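You operate a simulated robot arm through the tools that you are given. There is no shell and no other tool. Be economical: measure what you need, move in short steps, check, and stop when the job is done.

You run a simulated robot arm. Do the job below in one go: nothing can be reset, and whatever is moved stays where it is left.

JOB
Put the foam block from the top of the black mat on the top of the small pallet.
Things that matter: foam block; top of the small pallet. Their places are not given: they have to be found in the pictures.

The check looks at the end state, three seconds after you hand in, the way a careful person would. Anything else that was tipped, shoved, dropped, spilled or broken makes it a failure.

ROBOT AND FRAMES
A 7-joint arm with a two-finger parallel gripper, fixed in place. Base frame: the origin is at the foot of the arm, x ahead of it, y to its left, z up; the work surface is at about z = 0.804. Lengths are in m, angles in rad, forces in N, time in s.
With the tool pointing down near the work surface it reaches from about 0.24 to 0.68 m from the base axis. Its first joint turns from -1.152 to 1.152 rad. Payload 2.4 kg.
The TCP is the grasp point between the finger pads, 0.03 m short of the fingertips. In the tool frame z runs along the fingers and y along their closing line. Largest opening 0.094 m; finger width 0.028, thickness 0.01; the body of the gripper, 0.05 by 0.096 m, starts 0.055 m behind the TCP.
Orientation is that of the tool frame in the base frame, as [roll, pitch, yaw] about the fixed x, y, z axes, in that order (R = Rz(yaw) Ry(pitch) Rx(roll)). With the fingers straight down and closing along the base's y, the tool's x points along the base's -x, its y along +y and its z along -z.

CONTROLS
- The arm moves only by the tool play_rows. Its arguments are lists of equal length, an entry for each row: "gripper": the closure in counts, from 0 (fully open) to 255 (shut); "offset": the shift along the base's x, y, z in m, a list of three; "rotation": the turn, a rotation vector about the base's x, y, z in rad, a list of three. In form: {"gripper": [gripper, ...], "offset": [[tx, ty, tz], ...], "rotation": [[ax, ay, az], ...]}. A call has 1 to 12 rows; each row shifts and turns the commanded pose from where the row before left it. A row lasts 0.2 s, in which the tool goes at most 0.05 m and 0.15 rad; a call with a longer step from one row to the next is refused whole, and so is a gripper value outside its range. A pose out of reach is approached as far as the arm can. The call stops where the force on the tool passes 40 N (or 10 N more than at its start, if that is more) or the arm is blocked; 0.2 s more then pass. The fingers move at their own pace (about 0.153 m/s each) and stop on an object; they squeeze with about 44 N. The grip force told is the motor's: it shows also when the fingers shut on nothing. Time passes only in rows, and 0.2 s behind the last, so rows that do not move let the fingers close. It gives the time, the measured TCP pose, the force on the tool (base axes), the opening and the grip force at its end, in the units of the frame above (readings bear some noise), and new pictures: "pictures" is both (left out), scene, wrist or none.
- Cameras (640 x 400 px; columns grow to the right, rows downward): "scene" is fixed at [0.0305, 0.5173, 1.3975]; the picture's right is [-0.42, -0.91, 0.00], its down [-0.85, 0.39, -0.36] and it looks along [0.33, -0.15, -0.93] (base axes); focal length 214 px, centre (320, 200). "wrist" rides on the gripper at [-0.037, 0, -0.058] in the tool frame; the picture's right is [0.00, -1.00, 0.00], its down [0.97, 0.00, -0.24] and it looks along [0.24, 0.00, 0.97] (tool axes); focal length 218 px, centre (320, 200).
- measure_at(camera, pixels): for up to 12 pixels [column, row] of the newest picture of that camera ("zoom" is the newest enlarged one), the place [x, y, z] in the base frame of the surface seen there, good to about 0.002 m. No time passes.
- close_up(camera, box): a new picture of the part [left, top, right, bottom] of that camera's present view, enlarged. No time passes.
- close_job(): hands the job in; it is judged then, once.

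Keep the steps short. Do not move on a guess: measure, check each grasp and each placing, and mend mistakes. In all there are 60 turns and 120 pictures (those below and enlarged ones count). Leave the gripper open and the arm clear of the work at the hand-in unless told otherwise, and finish with a single line.

The tools are called after "Call:" as name(argument=value, ...) on one line, values as JSON. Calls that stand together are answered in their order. play_rows: Moves the arm, as the interface text tells. Its arguments: {"type":"object","properties":{"gripper":{"type":"array"},"offset":{"type":"array"},"rotation":{"type":"array"},"pictures":{"type":"string","enum":["both","scene","wrist","none"]}},"required":["gripper","offset","rotation"]} The other tools are called the same way: measure_at (camera, pixels) gives the place of the surface under pixels of a picture; close_up (camera, box) takes an enlarged picture of a part of a camera's view; close_job () hands the job in.

At the start:

```text
time_s: 0.0
tool_pos: [0.4302, -0.0391, 1.0282]
tool_rot: [-3.141, 0.001, 3.14]
ft_force: [-0.5, -0.1, -1.1]
finger_gap: 0.094
grip_force: 0.0
```

scene: 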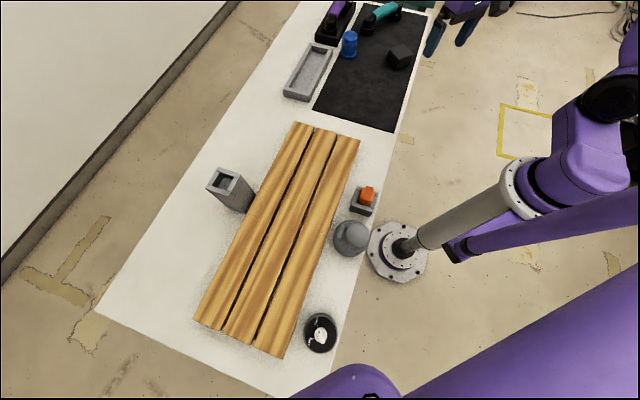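
wrist: 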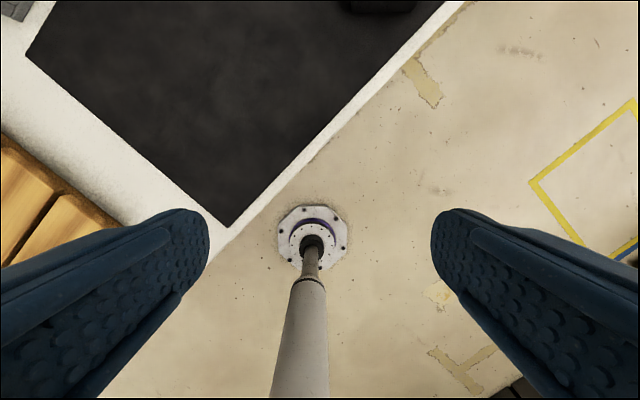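

The black mat is at the top of the scene picture with a dark block near (399,57), and the wooden slatted pallet is in the middle. I'll enlarge both and measure.

Call:
close_up(camera="scene", box=[280, 0, 480, 125])

Call:
close_up(camera="scene", box=[160, 110, 416, 370])

Call:
measure_at(camera="scene", pixels=[[399, 52], [404, 63], [391, 58], [370, 90], [350, 40], [298, 124], [357, 140], [197, 320], [282, 356], [285, 220], [325, 180], [300, 170]])

```text
3.20 times, centred on (380, 62) of scene
```

zoom: 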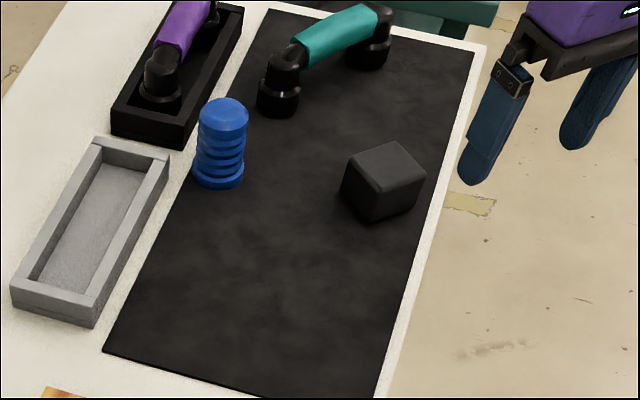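

```text
1.54 times, centred on (288, 240) of scene
```

zoom: 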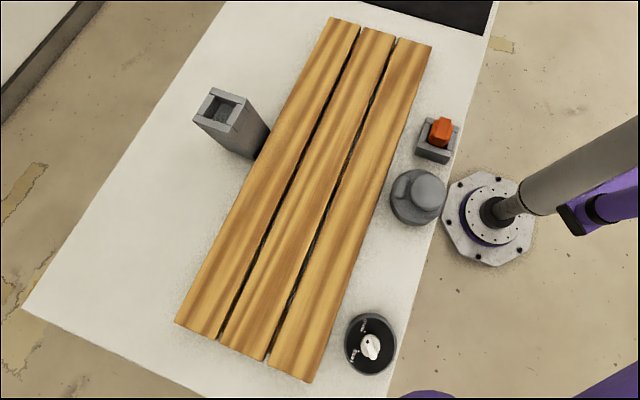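

```text
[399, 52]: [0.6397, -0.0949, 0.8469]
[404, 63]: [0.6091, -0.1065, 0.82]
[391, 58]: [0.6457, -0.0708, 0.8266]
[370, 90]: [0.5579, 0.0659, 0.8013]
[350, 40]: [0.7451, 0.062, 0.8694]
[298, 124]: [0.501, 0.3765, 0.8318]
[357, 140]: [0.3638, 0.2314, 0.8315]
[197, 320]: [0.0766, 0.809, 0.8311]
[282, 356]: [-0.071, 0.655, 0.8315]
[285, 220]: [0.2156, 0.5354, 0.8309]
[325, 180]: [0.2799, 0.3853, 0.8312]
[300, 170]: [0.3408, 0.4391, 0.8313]
```

The block is a dark cube about 4 cm wide near (0.63,-0.09), with its top at about z 0.847. The pallet top is at z 0.831, with its near end around (0.43,0.30). I'll move above the block to look at it from the wrist camera.

Call:
play_rows(gripper=[0, 0, 0, 0, 0, 0], offset=[[0.04, -0.01, 0], [0.04, -0.01, 0], [0.04, -0.01, 0], [0.04, -0.01, 0], [0.035, -0.01, -0.02], [0, 0, 0]], rotation=[[0, 0, 0], [0, 0, 0], [0, 0, 0], [0, 0, 0], [0, 0, 0], [0, 0, 0]])

```text
time_s: 1.4
tool_pos: [0.6285, -0.0909, 1.0083]
tool_rot: [3.141, 0.001, -3.141]
ft_force: [-0.3, -0.2, 0.6]
finger_gap: 0.094
grip_force: 0.1
```

scene: 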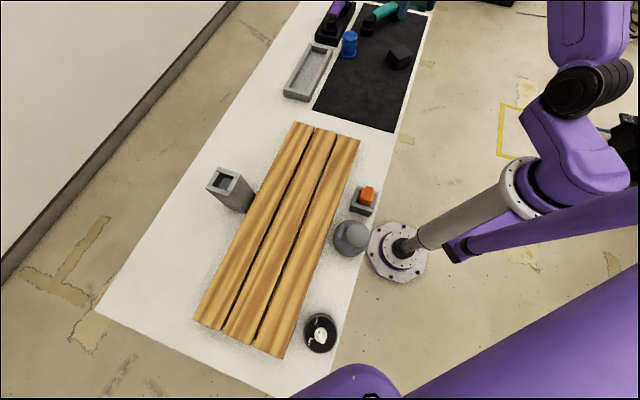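
wrist: 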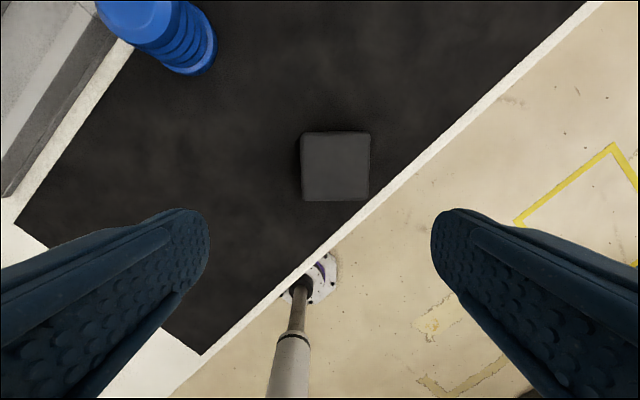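

The block is nearly square to the gripper in the wrist picture, at (302–370, 133–200). I'll measure its top and sides.

Call:
measure_at(camera="wrist", pixels=[[306, 138], [366, 138], [308, 195], [364, 195], [336, 167], [303, 170], [368, 167], [336, 135], [336, 198], [290, 167], [374, 190]])

Call:
close_up(camera="wrist", box=[280, 115, 392, 220])

```text
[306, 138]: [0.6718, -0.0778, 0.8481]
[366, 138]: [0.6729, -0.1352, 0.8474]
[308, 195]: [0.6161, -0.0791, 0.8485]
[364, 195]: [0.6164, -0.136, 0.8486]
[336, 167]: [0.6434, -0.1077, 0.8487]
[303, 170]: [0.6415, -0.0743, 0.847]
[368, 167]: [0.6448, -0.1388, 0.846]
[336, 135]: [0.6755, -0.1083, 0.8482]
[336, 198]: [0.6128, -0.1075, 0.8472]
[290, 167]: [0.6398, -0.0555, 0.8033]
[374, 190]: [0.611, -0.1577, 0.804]
```

```text
3.81 times, centred on (336, 168) of wrist
```

zoom: 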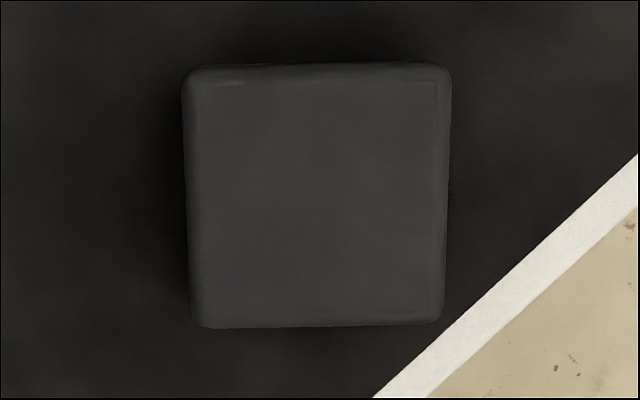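

The block is about 0.066 m wide and 0.045 m high, centred at (0.644,-0.107) with its top at z 0.8485. I'll centre over it, then go down until the fingertips are about 5 mm above the mat.

Call:
play_rows(gripper=[0, 0, 0, 0, 0, 0, 0, 0], offset=[[0.0155, -0.0161, 0], [0, 0, -0.04], [0, 0, -0.04], [0, 0, -0.03], [0, 0, -0.02], [0, 0, -0.02], [0, 0, -0.02], [0, 0, 0]], rotation=[[0, 0, 0], [0, 0, 0], [0, 0, 0], [0, 0, 0], [0, 0, 0], [0, 0, 0], [0, 0, 0], [0, 0, 0]])

```text
time_s: 3.2
tool_pos: [0.6406, -0.1064, 0.8391]
tool_rot: [3.141, 0.0, -3.141]
ft_force: [0.0, -0.1, 0.4]
finger_gap: 0.094
grip_force: 0.2
```

scene: 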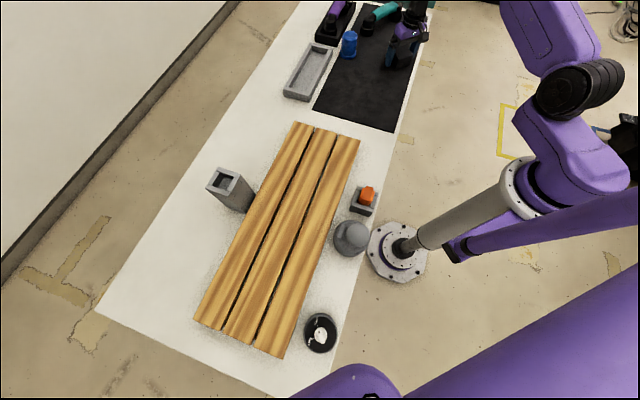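
wrist: 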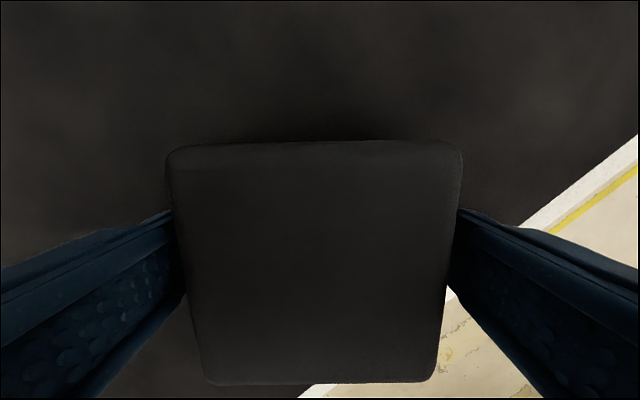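

The block sits between the fingers with a gap on both sides. I'll close gently and read the result.

Call:
play_rows(gripper=[90, 90, 110, 110], offset=[[0, 0, 0], [0, 0, 0], [0, 0, 0], [0, 0, 0]], rotation=[[0, 0, 0], [0, 0, 0], [0, 0, 0], [0, 0, 0]], pictures="wrist")

```text
time_s: 4.2
tool_pos: [0.6403, -0.1064, 0.8372]
tool_rot: [-3.141, 0.0, 3.141]
ft_force: [-0.1, 0.2, -1.2]
finger_gap: 0.0733
grip_force: 43.2
```

wrist: 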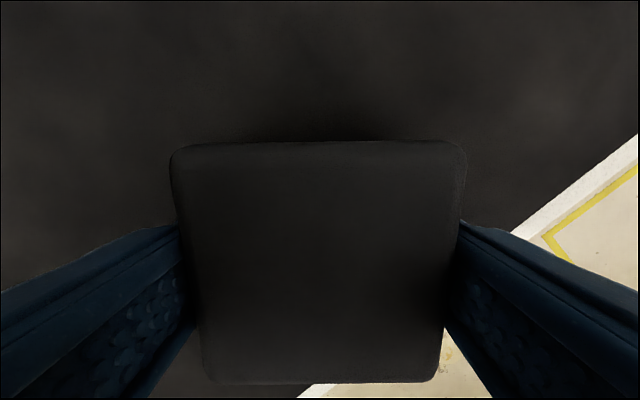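

The grip is on: gap 0.073 m, force 43 N. I'll lift straight up and check that the block comes along.

Call:
play_rows(gripper=[120, 120, 120, 120, 120, 120, 120], offset=[[0, 0, 0.01], [0, 0, 0.02], [0, 0, 0.03], [0, 0, 0.04], [0, 0, 0.04], [0, 0, 0.04], [0, 0, 0]], rotation=[[0, 0, 0], [0, 0, 0], [0, 0, 0], [0, 0, 0], [0, 0, 0], [0, 0, 0], [0, 0, 0]])

```text
time_s: 5.8
tool_pos: [0.6421, -0.105, 1.0165]
tool_rot: [3.142, 0.0, -3.141]
ft_force: [-0.3, -0.1, -0.4]
finger_gap: 0.0686
grip_force: 44.5
```

scene: 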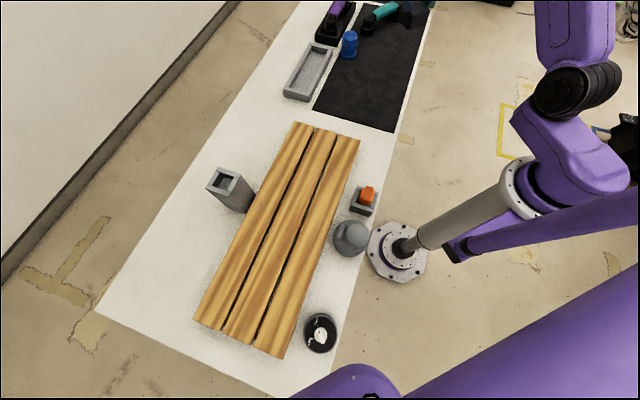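
wrist: 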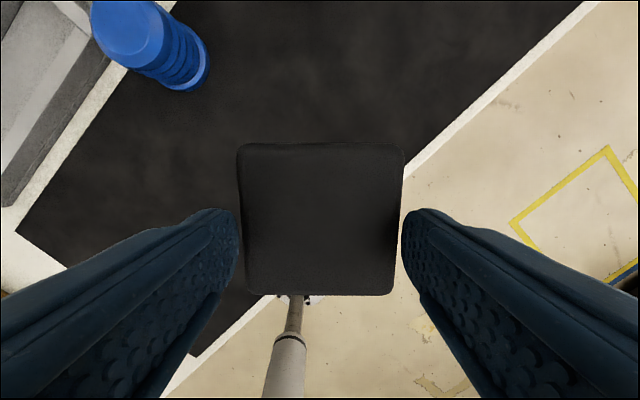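

The block looks smaller in the wrist picture than before the lift (columns 240–405 versus 172–465), so it has slid down in the grip. I'll measure where its top is now.

Call:
measure_at(camera="wrist", pixels=[[320, 160], [260, 160], [385, 160], [320, 220], [320, 280], [243, 220], [402, 200]])

Call:
close_up(camera="wrist", box=[200, 120, 440, 310])

```text
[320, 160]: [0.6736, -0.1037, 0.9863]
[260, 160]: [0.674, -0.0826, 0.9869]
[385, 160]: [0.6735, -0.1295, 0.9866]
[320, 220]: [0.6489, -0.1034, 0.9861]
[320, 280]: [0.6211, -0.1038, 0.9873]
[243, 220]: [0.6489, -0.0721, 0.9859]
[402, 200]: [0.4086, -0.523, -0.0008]
```

```text
2.11 times, centred on (320, 215) of wrist
```

zoom: 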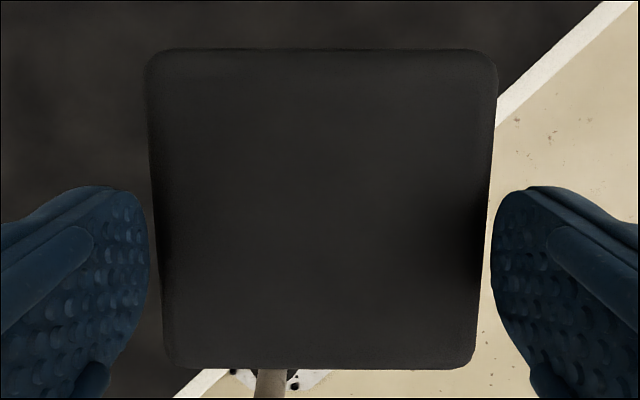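

The block's top is at z 0.986, level with the fingertips, so it has almost slipped out. I'll lower it back onto the mat right away, at the same spot, before it drops.

Call:
play_rows(gripper=[120, 120, 120, 120, 120], offset=[[0, 0, -0.04], [0, 0, -0.045], [0, 0, -0.035], [0, 0, -0.014], [0, 0, 0]], rotation=[[0, 0, 0], [0, 0, 0], [0, 0, 0], [0, 0, 0], [0, 0, 0]])

```text
time_s: 7.0
tool_pos: [0.6428, -0.1054, 0.8833]
tool_rot: [3.141, 0.001, -3.14]
ft_force: [0.8, -0.7, -0.9]
finger_gap: 0.0684
grip_force: 43.9
```

scene: 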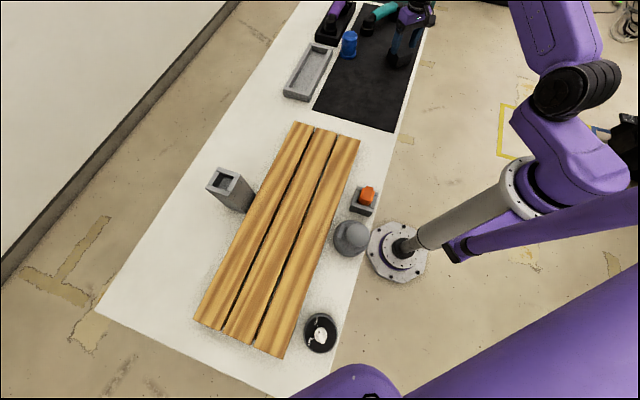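
wrist: 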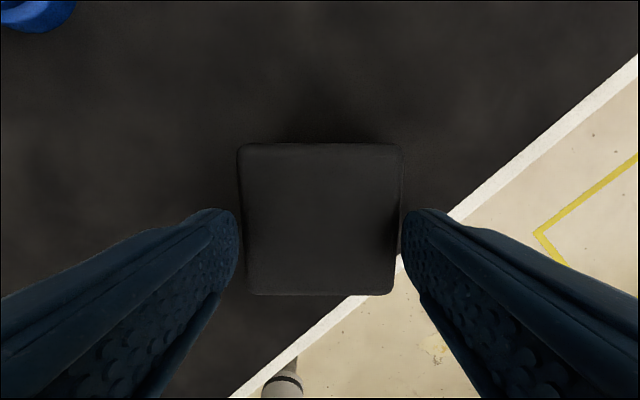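

The block is unchanged in the picture, so it didn't slip further. I'll measure its height over the mat.

Call:
measure_at(camera="wrist", pixels=[[320, 160], [260, 220], [385, 220], [320, 280], [320, 120], [210, 180], [215, 225], [425, 225]])

Call:
close_up(camera="scene", box=[340, 0, 460, 75])

```text
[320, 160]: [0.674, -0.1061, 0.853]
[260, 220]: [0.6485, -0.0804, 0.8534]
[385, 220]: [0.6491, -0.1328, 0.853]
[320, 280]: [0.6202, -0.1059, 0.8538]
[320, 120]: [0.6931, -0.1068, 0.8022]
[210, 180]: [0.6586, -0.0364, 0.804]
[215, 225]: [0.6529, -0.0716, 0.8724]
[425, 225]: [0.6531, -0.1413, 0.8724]
```

```text
5.33 times, centred on (400, 38) of scene
```

zoom: 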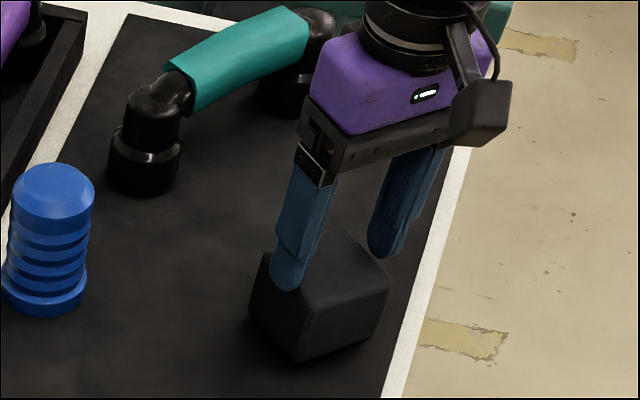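

The block hangs about 5 mm above the mat. I'll lower that last bit, open, and inspect the block again.

Call:
play_rows(gripper=[120, 120, 60, 0, 0], offset=[[0, 0, -0.004], [0, 0, 0], [0, 0, 0], [0, 0, 0], [0, 0, 0.02]], rotation=[[0, 0, 0], [0, 0, 0], [0, 0, 0], [0, 0, 0], [0, 0, 0]])

Call:
close_up(camera="wrist", box=[200, 100, 440, 300])

Call:
close_up(camera="scene", box=[360, 25, 440, 75])

```text
time_s: 8.2
tool_pos: [0.6423, -0.1051, 0.8988]
tool_rot: [-3.141, 0.001, 3.141]
ft_force: [-0.2, 0.5, 0.6]
finger_gap: 0.094
grip_force: 0.0
```

scene: 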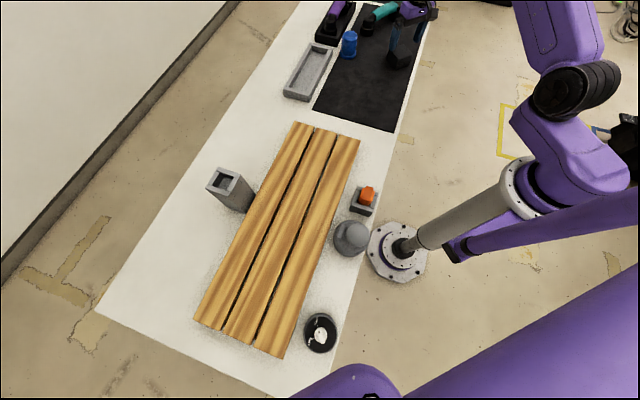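
wrist: 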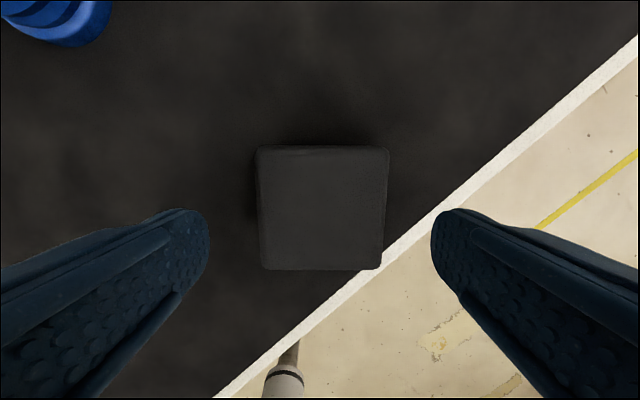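

```text
2.00 times, centred on (320, 200) of wrist
```

zoom: 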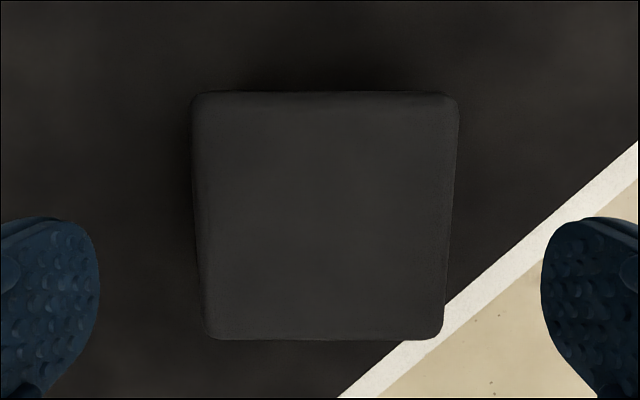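

```text
8.00 times, centred on (400, 50) of scene
```

zoom: 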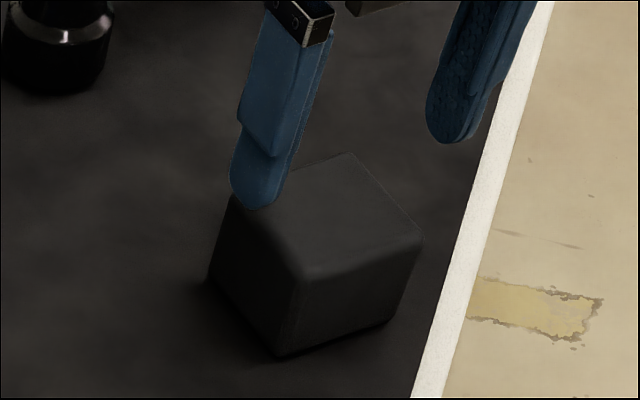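

The block is safely back on the mat. I'll measure both visible side faces from top to bottom to see whether they taper.

Call:
measure_at(camera="zoom", pixels=[[255, 225], [252, 245], [249, 265], [246, 285], [243, 305], [240, 322], [360, 255], [358, 270], [354, 285], [350, 300], [346, 315], [343, 328]])

Call:
measure_at(camera="wrist", pixels=[[262, 152], [383, 152], [267, 262], [377, 262], [258, 200], [387, 200], [320, 149], [320, 267], [320, 205]])

```text
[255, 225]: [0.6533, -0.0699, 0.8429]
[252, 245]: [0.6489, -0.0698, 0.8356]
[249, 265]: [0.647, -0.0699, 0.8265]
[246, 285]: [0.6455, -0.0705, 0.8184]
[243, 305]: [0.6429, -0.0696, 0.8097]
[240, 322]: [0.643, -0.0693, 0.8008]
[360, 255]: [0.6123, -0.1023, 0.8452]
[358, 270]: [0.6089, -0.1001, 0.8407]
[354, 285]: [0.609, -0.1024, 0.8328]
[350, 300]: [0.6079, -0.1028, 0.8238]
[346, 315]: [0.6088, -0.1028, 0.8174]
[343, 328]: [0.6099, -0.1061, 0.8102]
```

```text
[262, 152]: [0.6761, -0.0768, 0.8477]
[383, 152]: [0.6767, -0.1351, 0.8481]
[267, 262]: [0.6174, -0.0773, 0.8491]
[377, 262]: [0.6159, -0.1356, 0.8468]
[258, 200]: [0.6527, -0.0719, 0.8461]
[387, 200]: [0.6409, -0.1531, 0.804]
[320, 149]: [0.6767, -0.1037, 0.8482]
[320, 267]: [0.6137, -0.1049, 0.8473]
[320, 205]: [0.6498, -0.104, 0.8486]
```

The sides are vertical with no taper, and the block is centred at about (0.646,-0.106). The gap went on shrinking after my lift began (0.073 to 0.069 m), so I probably lifted before the soft foam was fully squeezed. I'll go down again, close fully and wait longer.

Call:
play_rows(gripper=[0, 0, 0, 0, 255, 255, 255, 255, 255, 255, 255, 255], offset=[[0.004, 0, -0.025], [0, 0, -0.025], [0, 0, -0.014], [0, 0, 0], [0, 0, 0], [0, 0, 0], [0, 0, 0], [0, 0, 0], [0, 0, 0], [0, 0, 0], [0, 0, 0], [0, 0, 0]], rotation=[[0, 0, 0], [0, 0, 0], [0, 0, 0], [0, 0, 0], [0, 0, 0], [0, 0, 0], [0, 0, 0], [0, 0, 0], [0, 0, 0], [0, 0, 0], [0, 0, 0], [0, 0, 0]], pictures="wrist")

```text
time_s: 10.8
tool_pos: [0.6448, -0.1047, 0.8355]
tool_rot: [-3.142, 0.002, -3.141]
ft_force: [-0.1, 0.4, 0.5]
finger_gap: 0.0731
grip_force: 44.3
```

wrist: 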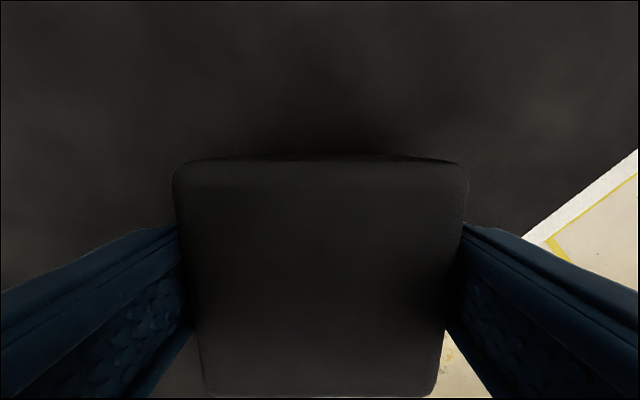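

The gap is again 0.073 m, which is the full width, and the grip force is 44 N. I'll lift 2 cm slowly and look for slip.

Call:
play_rows(gripper=[255, 255, 255, 255, 255], offset=[[0, 0, 0.005], [0, 0, 0.005], [0, 0, 0.005], [0, 0, 0.005], [0, 0, 0]], rotation=[[0, 0, 0], [0, 0, 0], [0, 0, 0], [0, 0, 0], [0, 0, 0]], pictures="wrist")

Call:
measure_at(camera="wrist", pixels=[[320, 180], [320, 230], [320, 280], [250, 230], [390, 230]])

```text
time_s: 12.0
tool_pos: [0.6458, -0.1055, 0.8561]
tool_rot: [3.141, 0.0, 3.141]
ft_force: [0.1, 0.1, -1.0]
finger_gap: 0.073
grip_force: 43.5
```

wrist: 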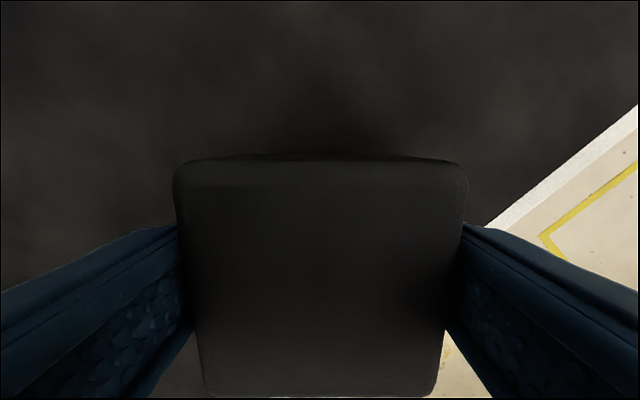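

```text
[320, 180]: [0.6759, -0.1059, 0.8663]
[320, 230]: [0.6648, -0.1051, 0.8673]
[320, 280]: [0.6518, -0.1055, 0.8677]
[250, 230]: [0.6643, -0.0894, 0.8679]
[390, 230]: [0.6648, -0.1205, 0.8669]
```

The block came up with the fingers: its top is at 0.8675 and the TCP at 0.856, so there was almost no slip. I'll keep raising gently and watch.

Call:
play_rows(gripper=[255, 255, 255, 255, 255, 255, 255, 255], offset=[[0, 0, 0.007], [0, 0, 0.01], [0, 0, 0.01], [0, 0, 0.01], [0, 0, 0.01], [0, 0, 0.01], [0, 0, 0.007], [0, 0, 0]], rotation=[[0, 0, 0], [0, 0, 0], [0, 0, 0], [0, 0, 0], [0, 0, 0], [0, 0, 0], [0, 0, 0], [0, 0, 0]], pictures="wrist")

Call:
measure_at(camera="wrist", pixels=[[320, 190], [320, 230], [320, 280]])

```text
time_s: 13.8
tool_pos: [0.6448, -0.1054, 0.9214]
tool_rot: [-3.141, -0.001, 3.141]
ft_force: [-0.6, -0.5, -0.3]
finger_gap: 0.0732
grip_force: 43.9
```

wrist: 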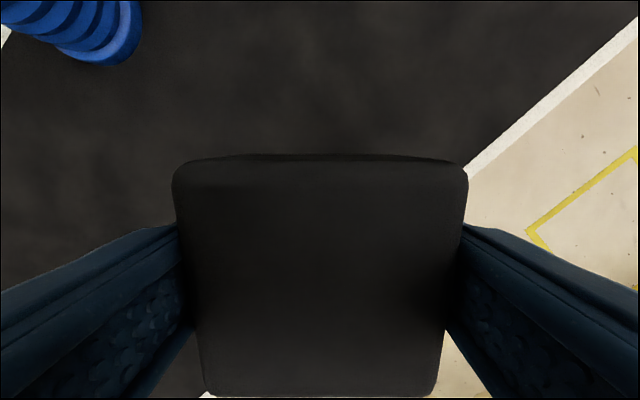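

```text
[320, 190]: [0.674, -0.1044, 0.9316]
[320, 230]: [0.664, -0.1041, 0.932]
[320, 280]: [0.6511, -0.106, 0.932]
```

The slip is negligible at this speed. I'll carry the block gently towards the pallet target at (0.361,0.375), about 10 cm in from the near end on the middle plank, turning slowly to line up with the slats.

Call:
play_rows(gripper=[255, 255, 255, 255, 255, 255, 255, 255, 255, 255, 255, 255], offset=[[-0.003, 0.005, 0], [-0.006, 0.01, 0], [-0.01, 0.017, 0], [-0.01, 0.017, 0], [-0.01, 0.017, 0], [-0.01, 0.017, 0], [-0.01, 0.017, 0], [-0.01, 0.017, 0], [-0.01, 0.017, 0], [-0.01, 0.017, 0], [-0.006, 0.01, 0], [-0.003, 0.005, 0]], rotation=[[0, 0, 0.01], [0, 0, 0.02], [0, 0, 0.03], [0, 0, 0.03], [0, 0, 0.03], [0, 0, 0.03], [0, 0, 0.03], [0, 0, 0.03], [0, 0, 0.03], [0, 0, 0.03], [0, 0, 0.02], [0, 0, 0.01]])

Call:
measure_at(camera="wrist", pixels=[[320, 190], [320, 230], [320, 280]])

```text
time_s: 16.4
tool_pos: [0.5481, 0.0612, 0.9196]
tool_rot: [3.141, 0.0, -2.842]
ft_force: [-0.2, -0.4, 0.1]
finger_gap: 0.0729
grip_force: 44.3
```

scene: 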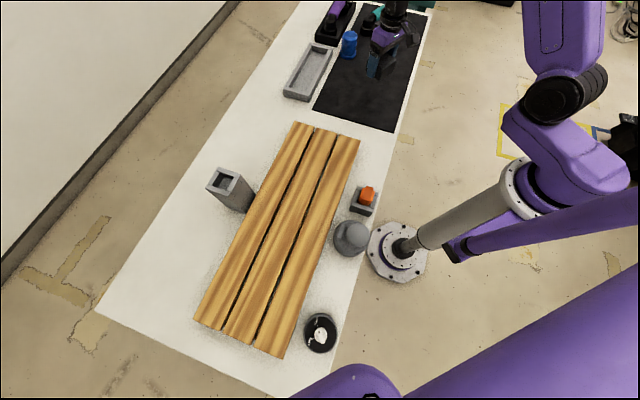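
wrist: 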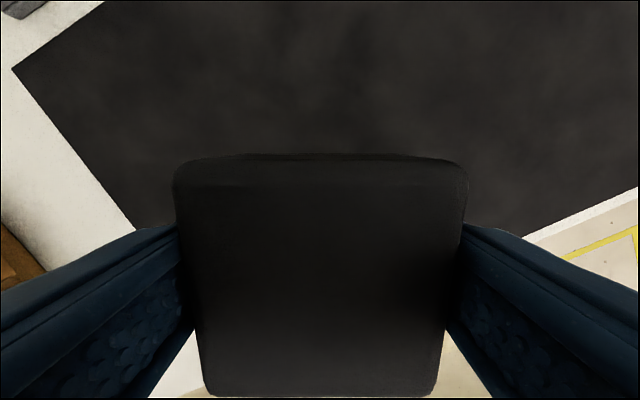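

```text
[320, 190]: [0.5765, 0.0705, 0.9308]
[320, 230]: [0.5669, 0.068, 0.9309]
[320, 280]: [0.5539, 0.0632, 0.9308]
```

The hold is firm (top 11 mm above the TCP). Next stretch.

Call:
play_rows(gripper=[255, 255, 255, 255, 255, 255, 255, 255, 255, 255, 255, 255], offset=[[-0.005, 0.008, 0], [-0.01, 0.017, 0], [-0.012, 0.02, 0], [-0.012, 0.02, 0], [-0.012, 0.02, 0], [-0.012, 0.02, 0], [-0.012, 0.02, 0], [-0.012, 0.02, 0], [-0.012, 0.02, 0], [-0.012, 0.02, 0], [-0.01, 0.017, 0], [-0.005, 0.008, 0]], rotation=[[0, 0, 0.01], [0, 0, 0.02], [0, 0, 0.03], [0, 0, 0.03], [0, 0, 0.03], [0, 0, 0.03], [0, 0, 0.03], [0, 0, 0.03], [0, 0, 0.03], [0, 0, 0.03], [0, 0, 0.02], [0, 0, 0.01]])

Call:
measure_at(camera="wrist", pixels=[[320, 190], [320, 230], [320, 280]])

```text
time_s: 19.0
tool_pos: [0.4208, 0.2713, 0.9216]
tool_rot: [-3.142, 0.0, -2.54]
ft_force: [-0.5, 0.0, -0.3]
finger_gap: 0.0732
grip_force: 44.1
```

scene: 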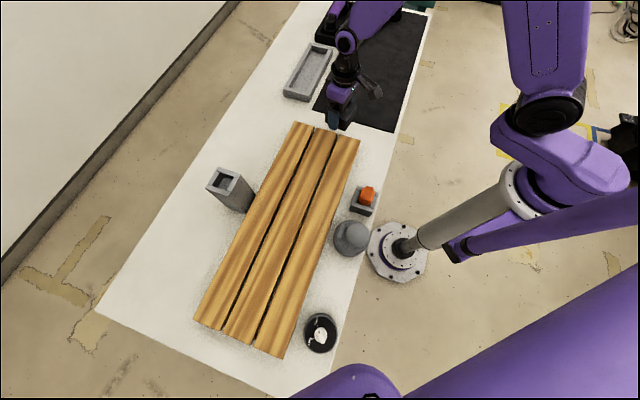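
wrist: 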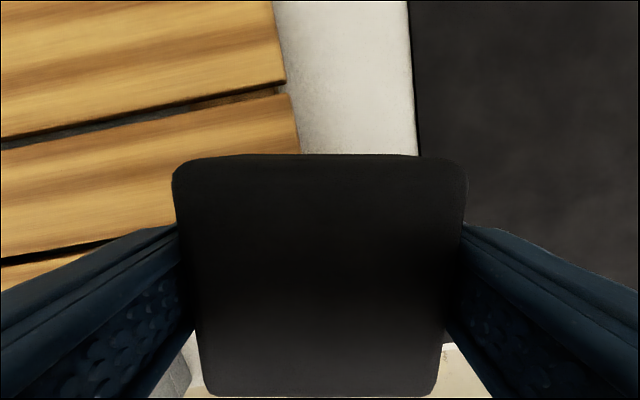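

```text
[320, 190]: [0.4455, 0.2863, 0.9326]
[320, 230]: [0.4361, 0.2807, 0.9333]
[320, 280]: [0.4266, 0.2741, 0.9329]
```

Still held. Last leg to over (0.361,0.375).

Call:
play_rows(gripper=[255, 255, 255, 255, 255, 255, 255, 255], offset=[[-0.005, 0.008, 0], [-0.01, 0.018, 0], [-0.01, 0.018, 0], [-0.01, 0.018, 0], [-0.01, 0.018, 0], [-0.01, 0.016, 0], [-0.005, 0.008, 0], [0, 0, 0]], rotation=[[0, 0, 0.01], [0, 0, 0.03], [0, 0, 0.035], [0, 0, 0.035], [0, 0, 0.035], [0, 0, 0.03], [0, 0, 0.01], [0, 0, 0]])

Call:
measure_at(camera="wrist", pixels=[[320, 190], [320, 230], [320, 280], [320, 120], [100, 150]])

```text
time_s: 20.8
tool_pos: [0.3625, 0.3751, 0.9211]
tool_rot: [-3.141, 0.002, -2.357]
ft_force: [-0.8, -0.8, -0.9]
finger_gap: 0.073
grip_force: 44.4
```

scene: 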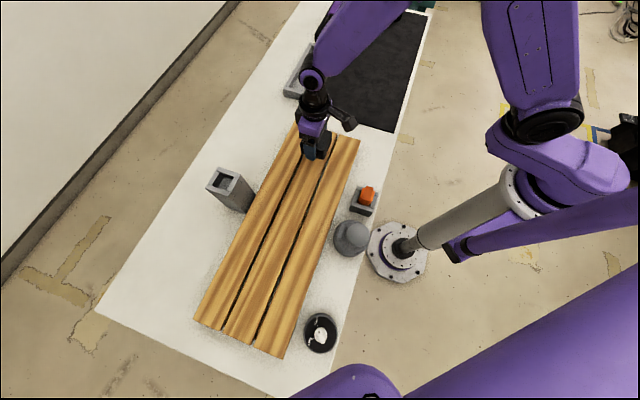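
wrist: 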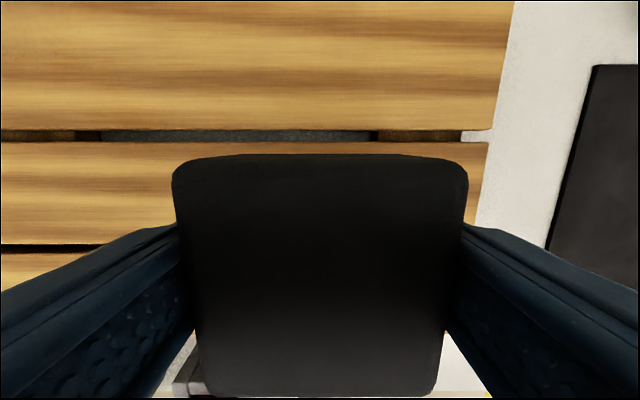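

```text
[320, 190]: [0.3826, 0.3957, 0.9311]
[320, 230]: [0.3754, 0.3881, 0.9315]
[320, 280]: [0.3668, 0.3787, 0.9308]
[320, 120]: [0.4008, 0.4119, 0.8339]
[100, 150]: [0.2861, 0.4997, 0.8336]
```

The pose is over the middle plank. The block's bottom is about 0.053 m above the pallet top, so I'll lower slowly to just above it.

Call:
play_rows(gripper=[255, 255, 255, 255, 255, 255, 255], offset=[[0, 0, -0.005], [0, 0, -0.01], [0, 0, -0.01], [0, 0, -0.01], [0, 0, -0.009], [0, 0, -0.005], [0, 0, 0]], rotation=[[0, 0, 0], [0, 0, 0], [0, 0, 0], [0, 0, 0], [0, 0, 0], [0, 0, 0], [0, 0, 0]])

Call:
measure_at(camera="wrist", pixels=[[320, 190], [320, 230], [320, 280], [320, 100], [100, 150]])

Call:
close_up(camera="scene", box=[260, 90, 380, 190])

```text
time_s: 22.4
tool_pos: [0.3615, 0.3758, 0.8718]
tool_rot: [-3.141, 0.0, -2.357]
ft_force: [0.8, -0.2, -0.3]
finger_gap: 0.073
grip_force: 44.7
```

scene: 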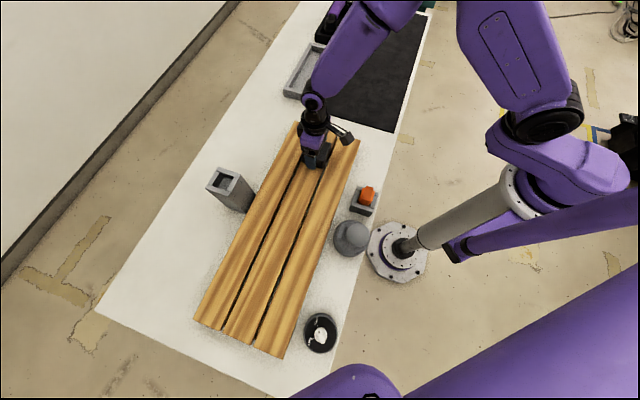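
wrist: 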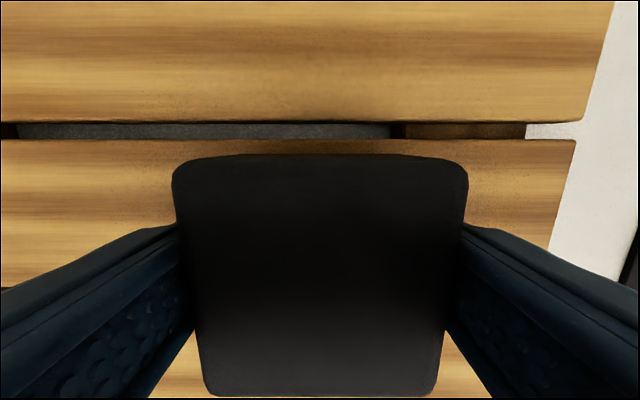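

```text
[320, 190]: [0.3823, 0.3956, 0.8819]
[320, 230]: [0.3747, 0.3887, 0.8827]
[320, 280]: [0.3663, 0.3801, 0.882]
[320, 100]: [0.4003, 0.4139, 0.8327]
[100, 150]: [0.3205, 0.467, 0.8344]
```

```text
4.00 times, centred on (320, 140) of scene
```

zoom: 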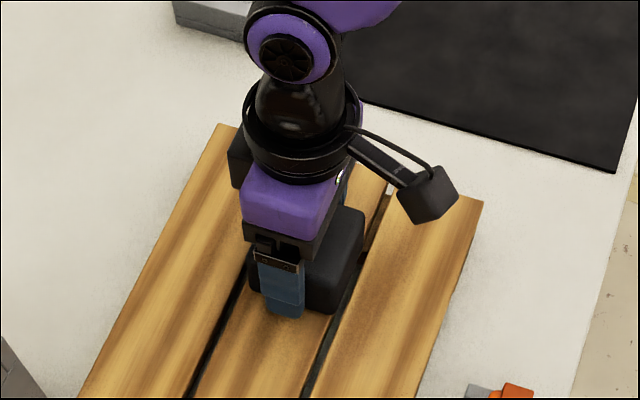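

The block's top is at 0.882, so its bottom is about 4 mm above the pallet. I'll go down in small steps and watch the force.

Call:
play_rows(gripper=[255, 255, 255, 255], offset=[[0, 0, -0.0015], [0, 0, -0.0015], [0, 0, -0.001], [0, 0, 0]], rotation=[[0, 0, 0], [0, 0, 0], [0, 0, 0], [0, 0, 0]], pictures="wrist")

Call:
measure_at(camera="wrist", pixels=[[320, 190], [320, 230], [320, 280], [300, 230], [340, 230]])

```text
time_s: 23.4
tool_pos: [0.3622, 0.3752, 0.8675]
tool_rot: [-3.14, 0.0, -2.355]
ft_force: [-1.2, -1.9, 2.1]
finger_gap: 0.0732
grip_force: 44.3
```

wrist: 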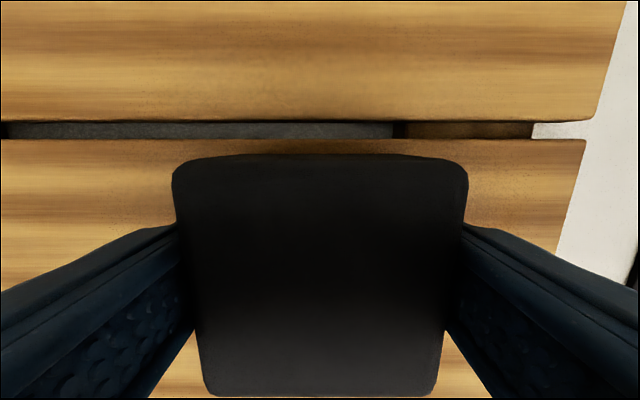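

```text
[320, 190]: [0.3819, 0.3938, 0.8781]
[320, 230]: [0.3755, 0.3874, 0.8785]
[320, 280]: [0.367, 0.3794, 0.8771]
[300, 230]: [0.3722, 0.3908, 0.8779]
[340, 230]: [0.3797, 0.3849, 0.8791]
```

The block's top is at 0.878, so it is resting on the pallet, and the force rose to 2 N, which is light contact. I'll open and back straight up.

Call:
play_rows(gripper=[80, 50, 0, 0, 0, 0, 0, 0, 0, 0], offset=[[0, 0, 0], [0, 0, 0], [0, 0, 0], [0, 0, 0], [0, 0, 0.01], [0, 0, 0.02], [0, 0, 0.03], [0, 0, 0.04], [0, 0, 0.04], [0, 0, 0.02]], rotation=[[0, 0, 0], [0, 0, 0], [0, 0, 0], [0, 0, 0], [0, 0, 0], [0, 0, 0], [0, 0, 0], [0, 0, 0], [0, 0, 0], [0, 0, 0]])

Call:
measure_at(camera="wrist", pixels=[[320, 190], [320, 170], [320, 210]])

```text
time_s: 25.6
tool_pos: [0.3624, 0.3751, 1.0271]
tool_rot: [-3.141, 0.0, -2.355]
ft_force: [-0.8, -0.4, -0.7]
finger_gap: 0.0938
grip_force: 0.1
```

scene: 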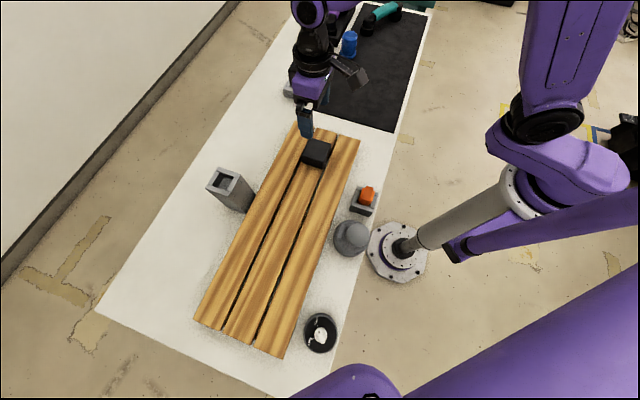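
wrist: 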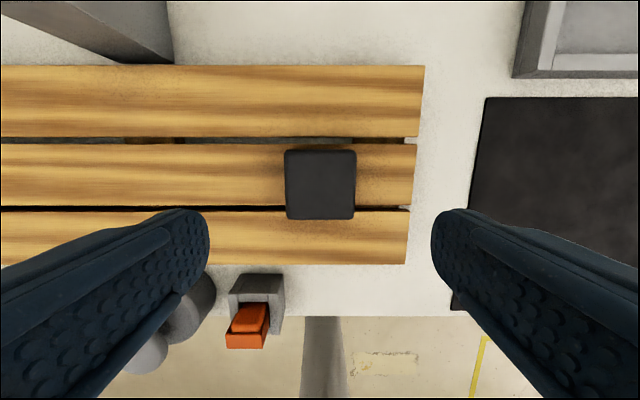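

```text
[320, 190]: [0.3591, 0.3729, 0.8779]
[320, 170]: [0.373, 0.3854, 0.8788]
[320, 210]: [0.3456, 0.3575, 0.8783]
```

The block lies flat on the pallet with its top level at 0.878. Nothing else has moved, the gripper is open, and its fingertips are about 12 cm above the block. I'm handing in.

Call:
close_job()

```text
The job is handed in.
```

The foam block is resting flat on top of the small pallet, the gripper is open and clear, and nothing else was moved; on the first lift the block slipped in the grip, so I set it back on the mat and gripped it again.
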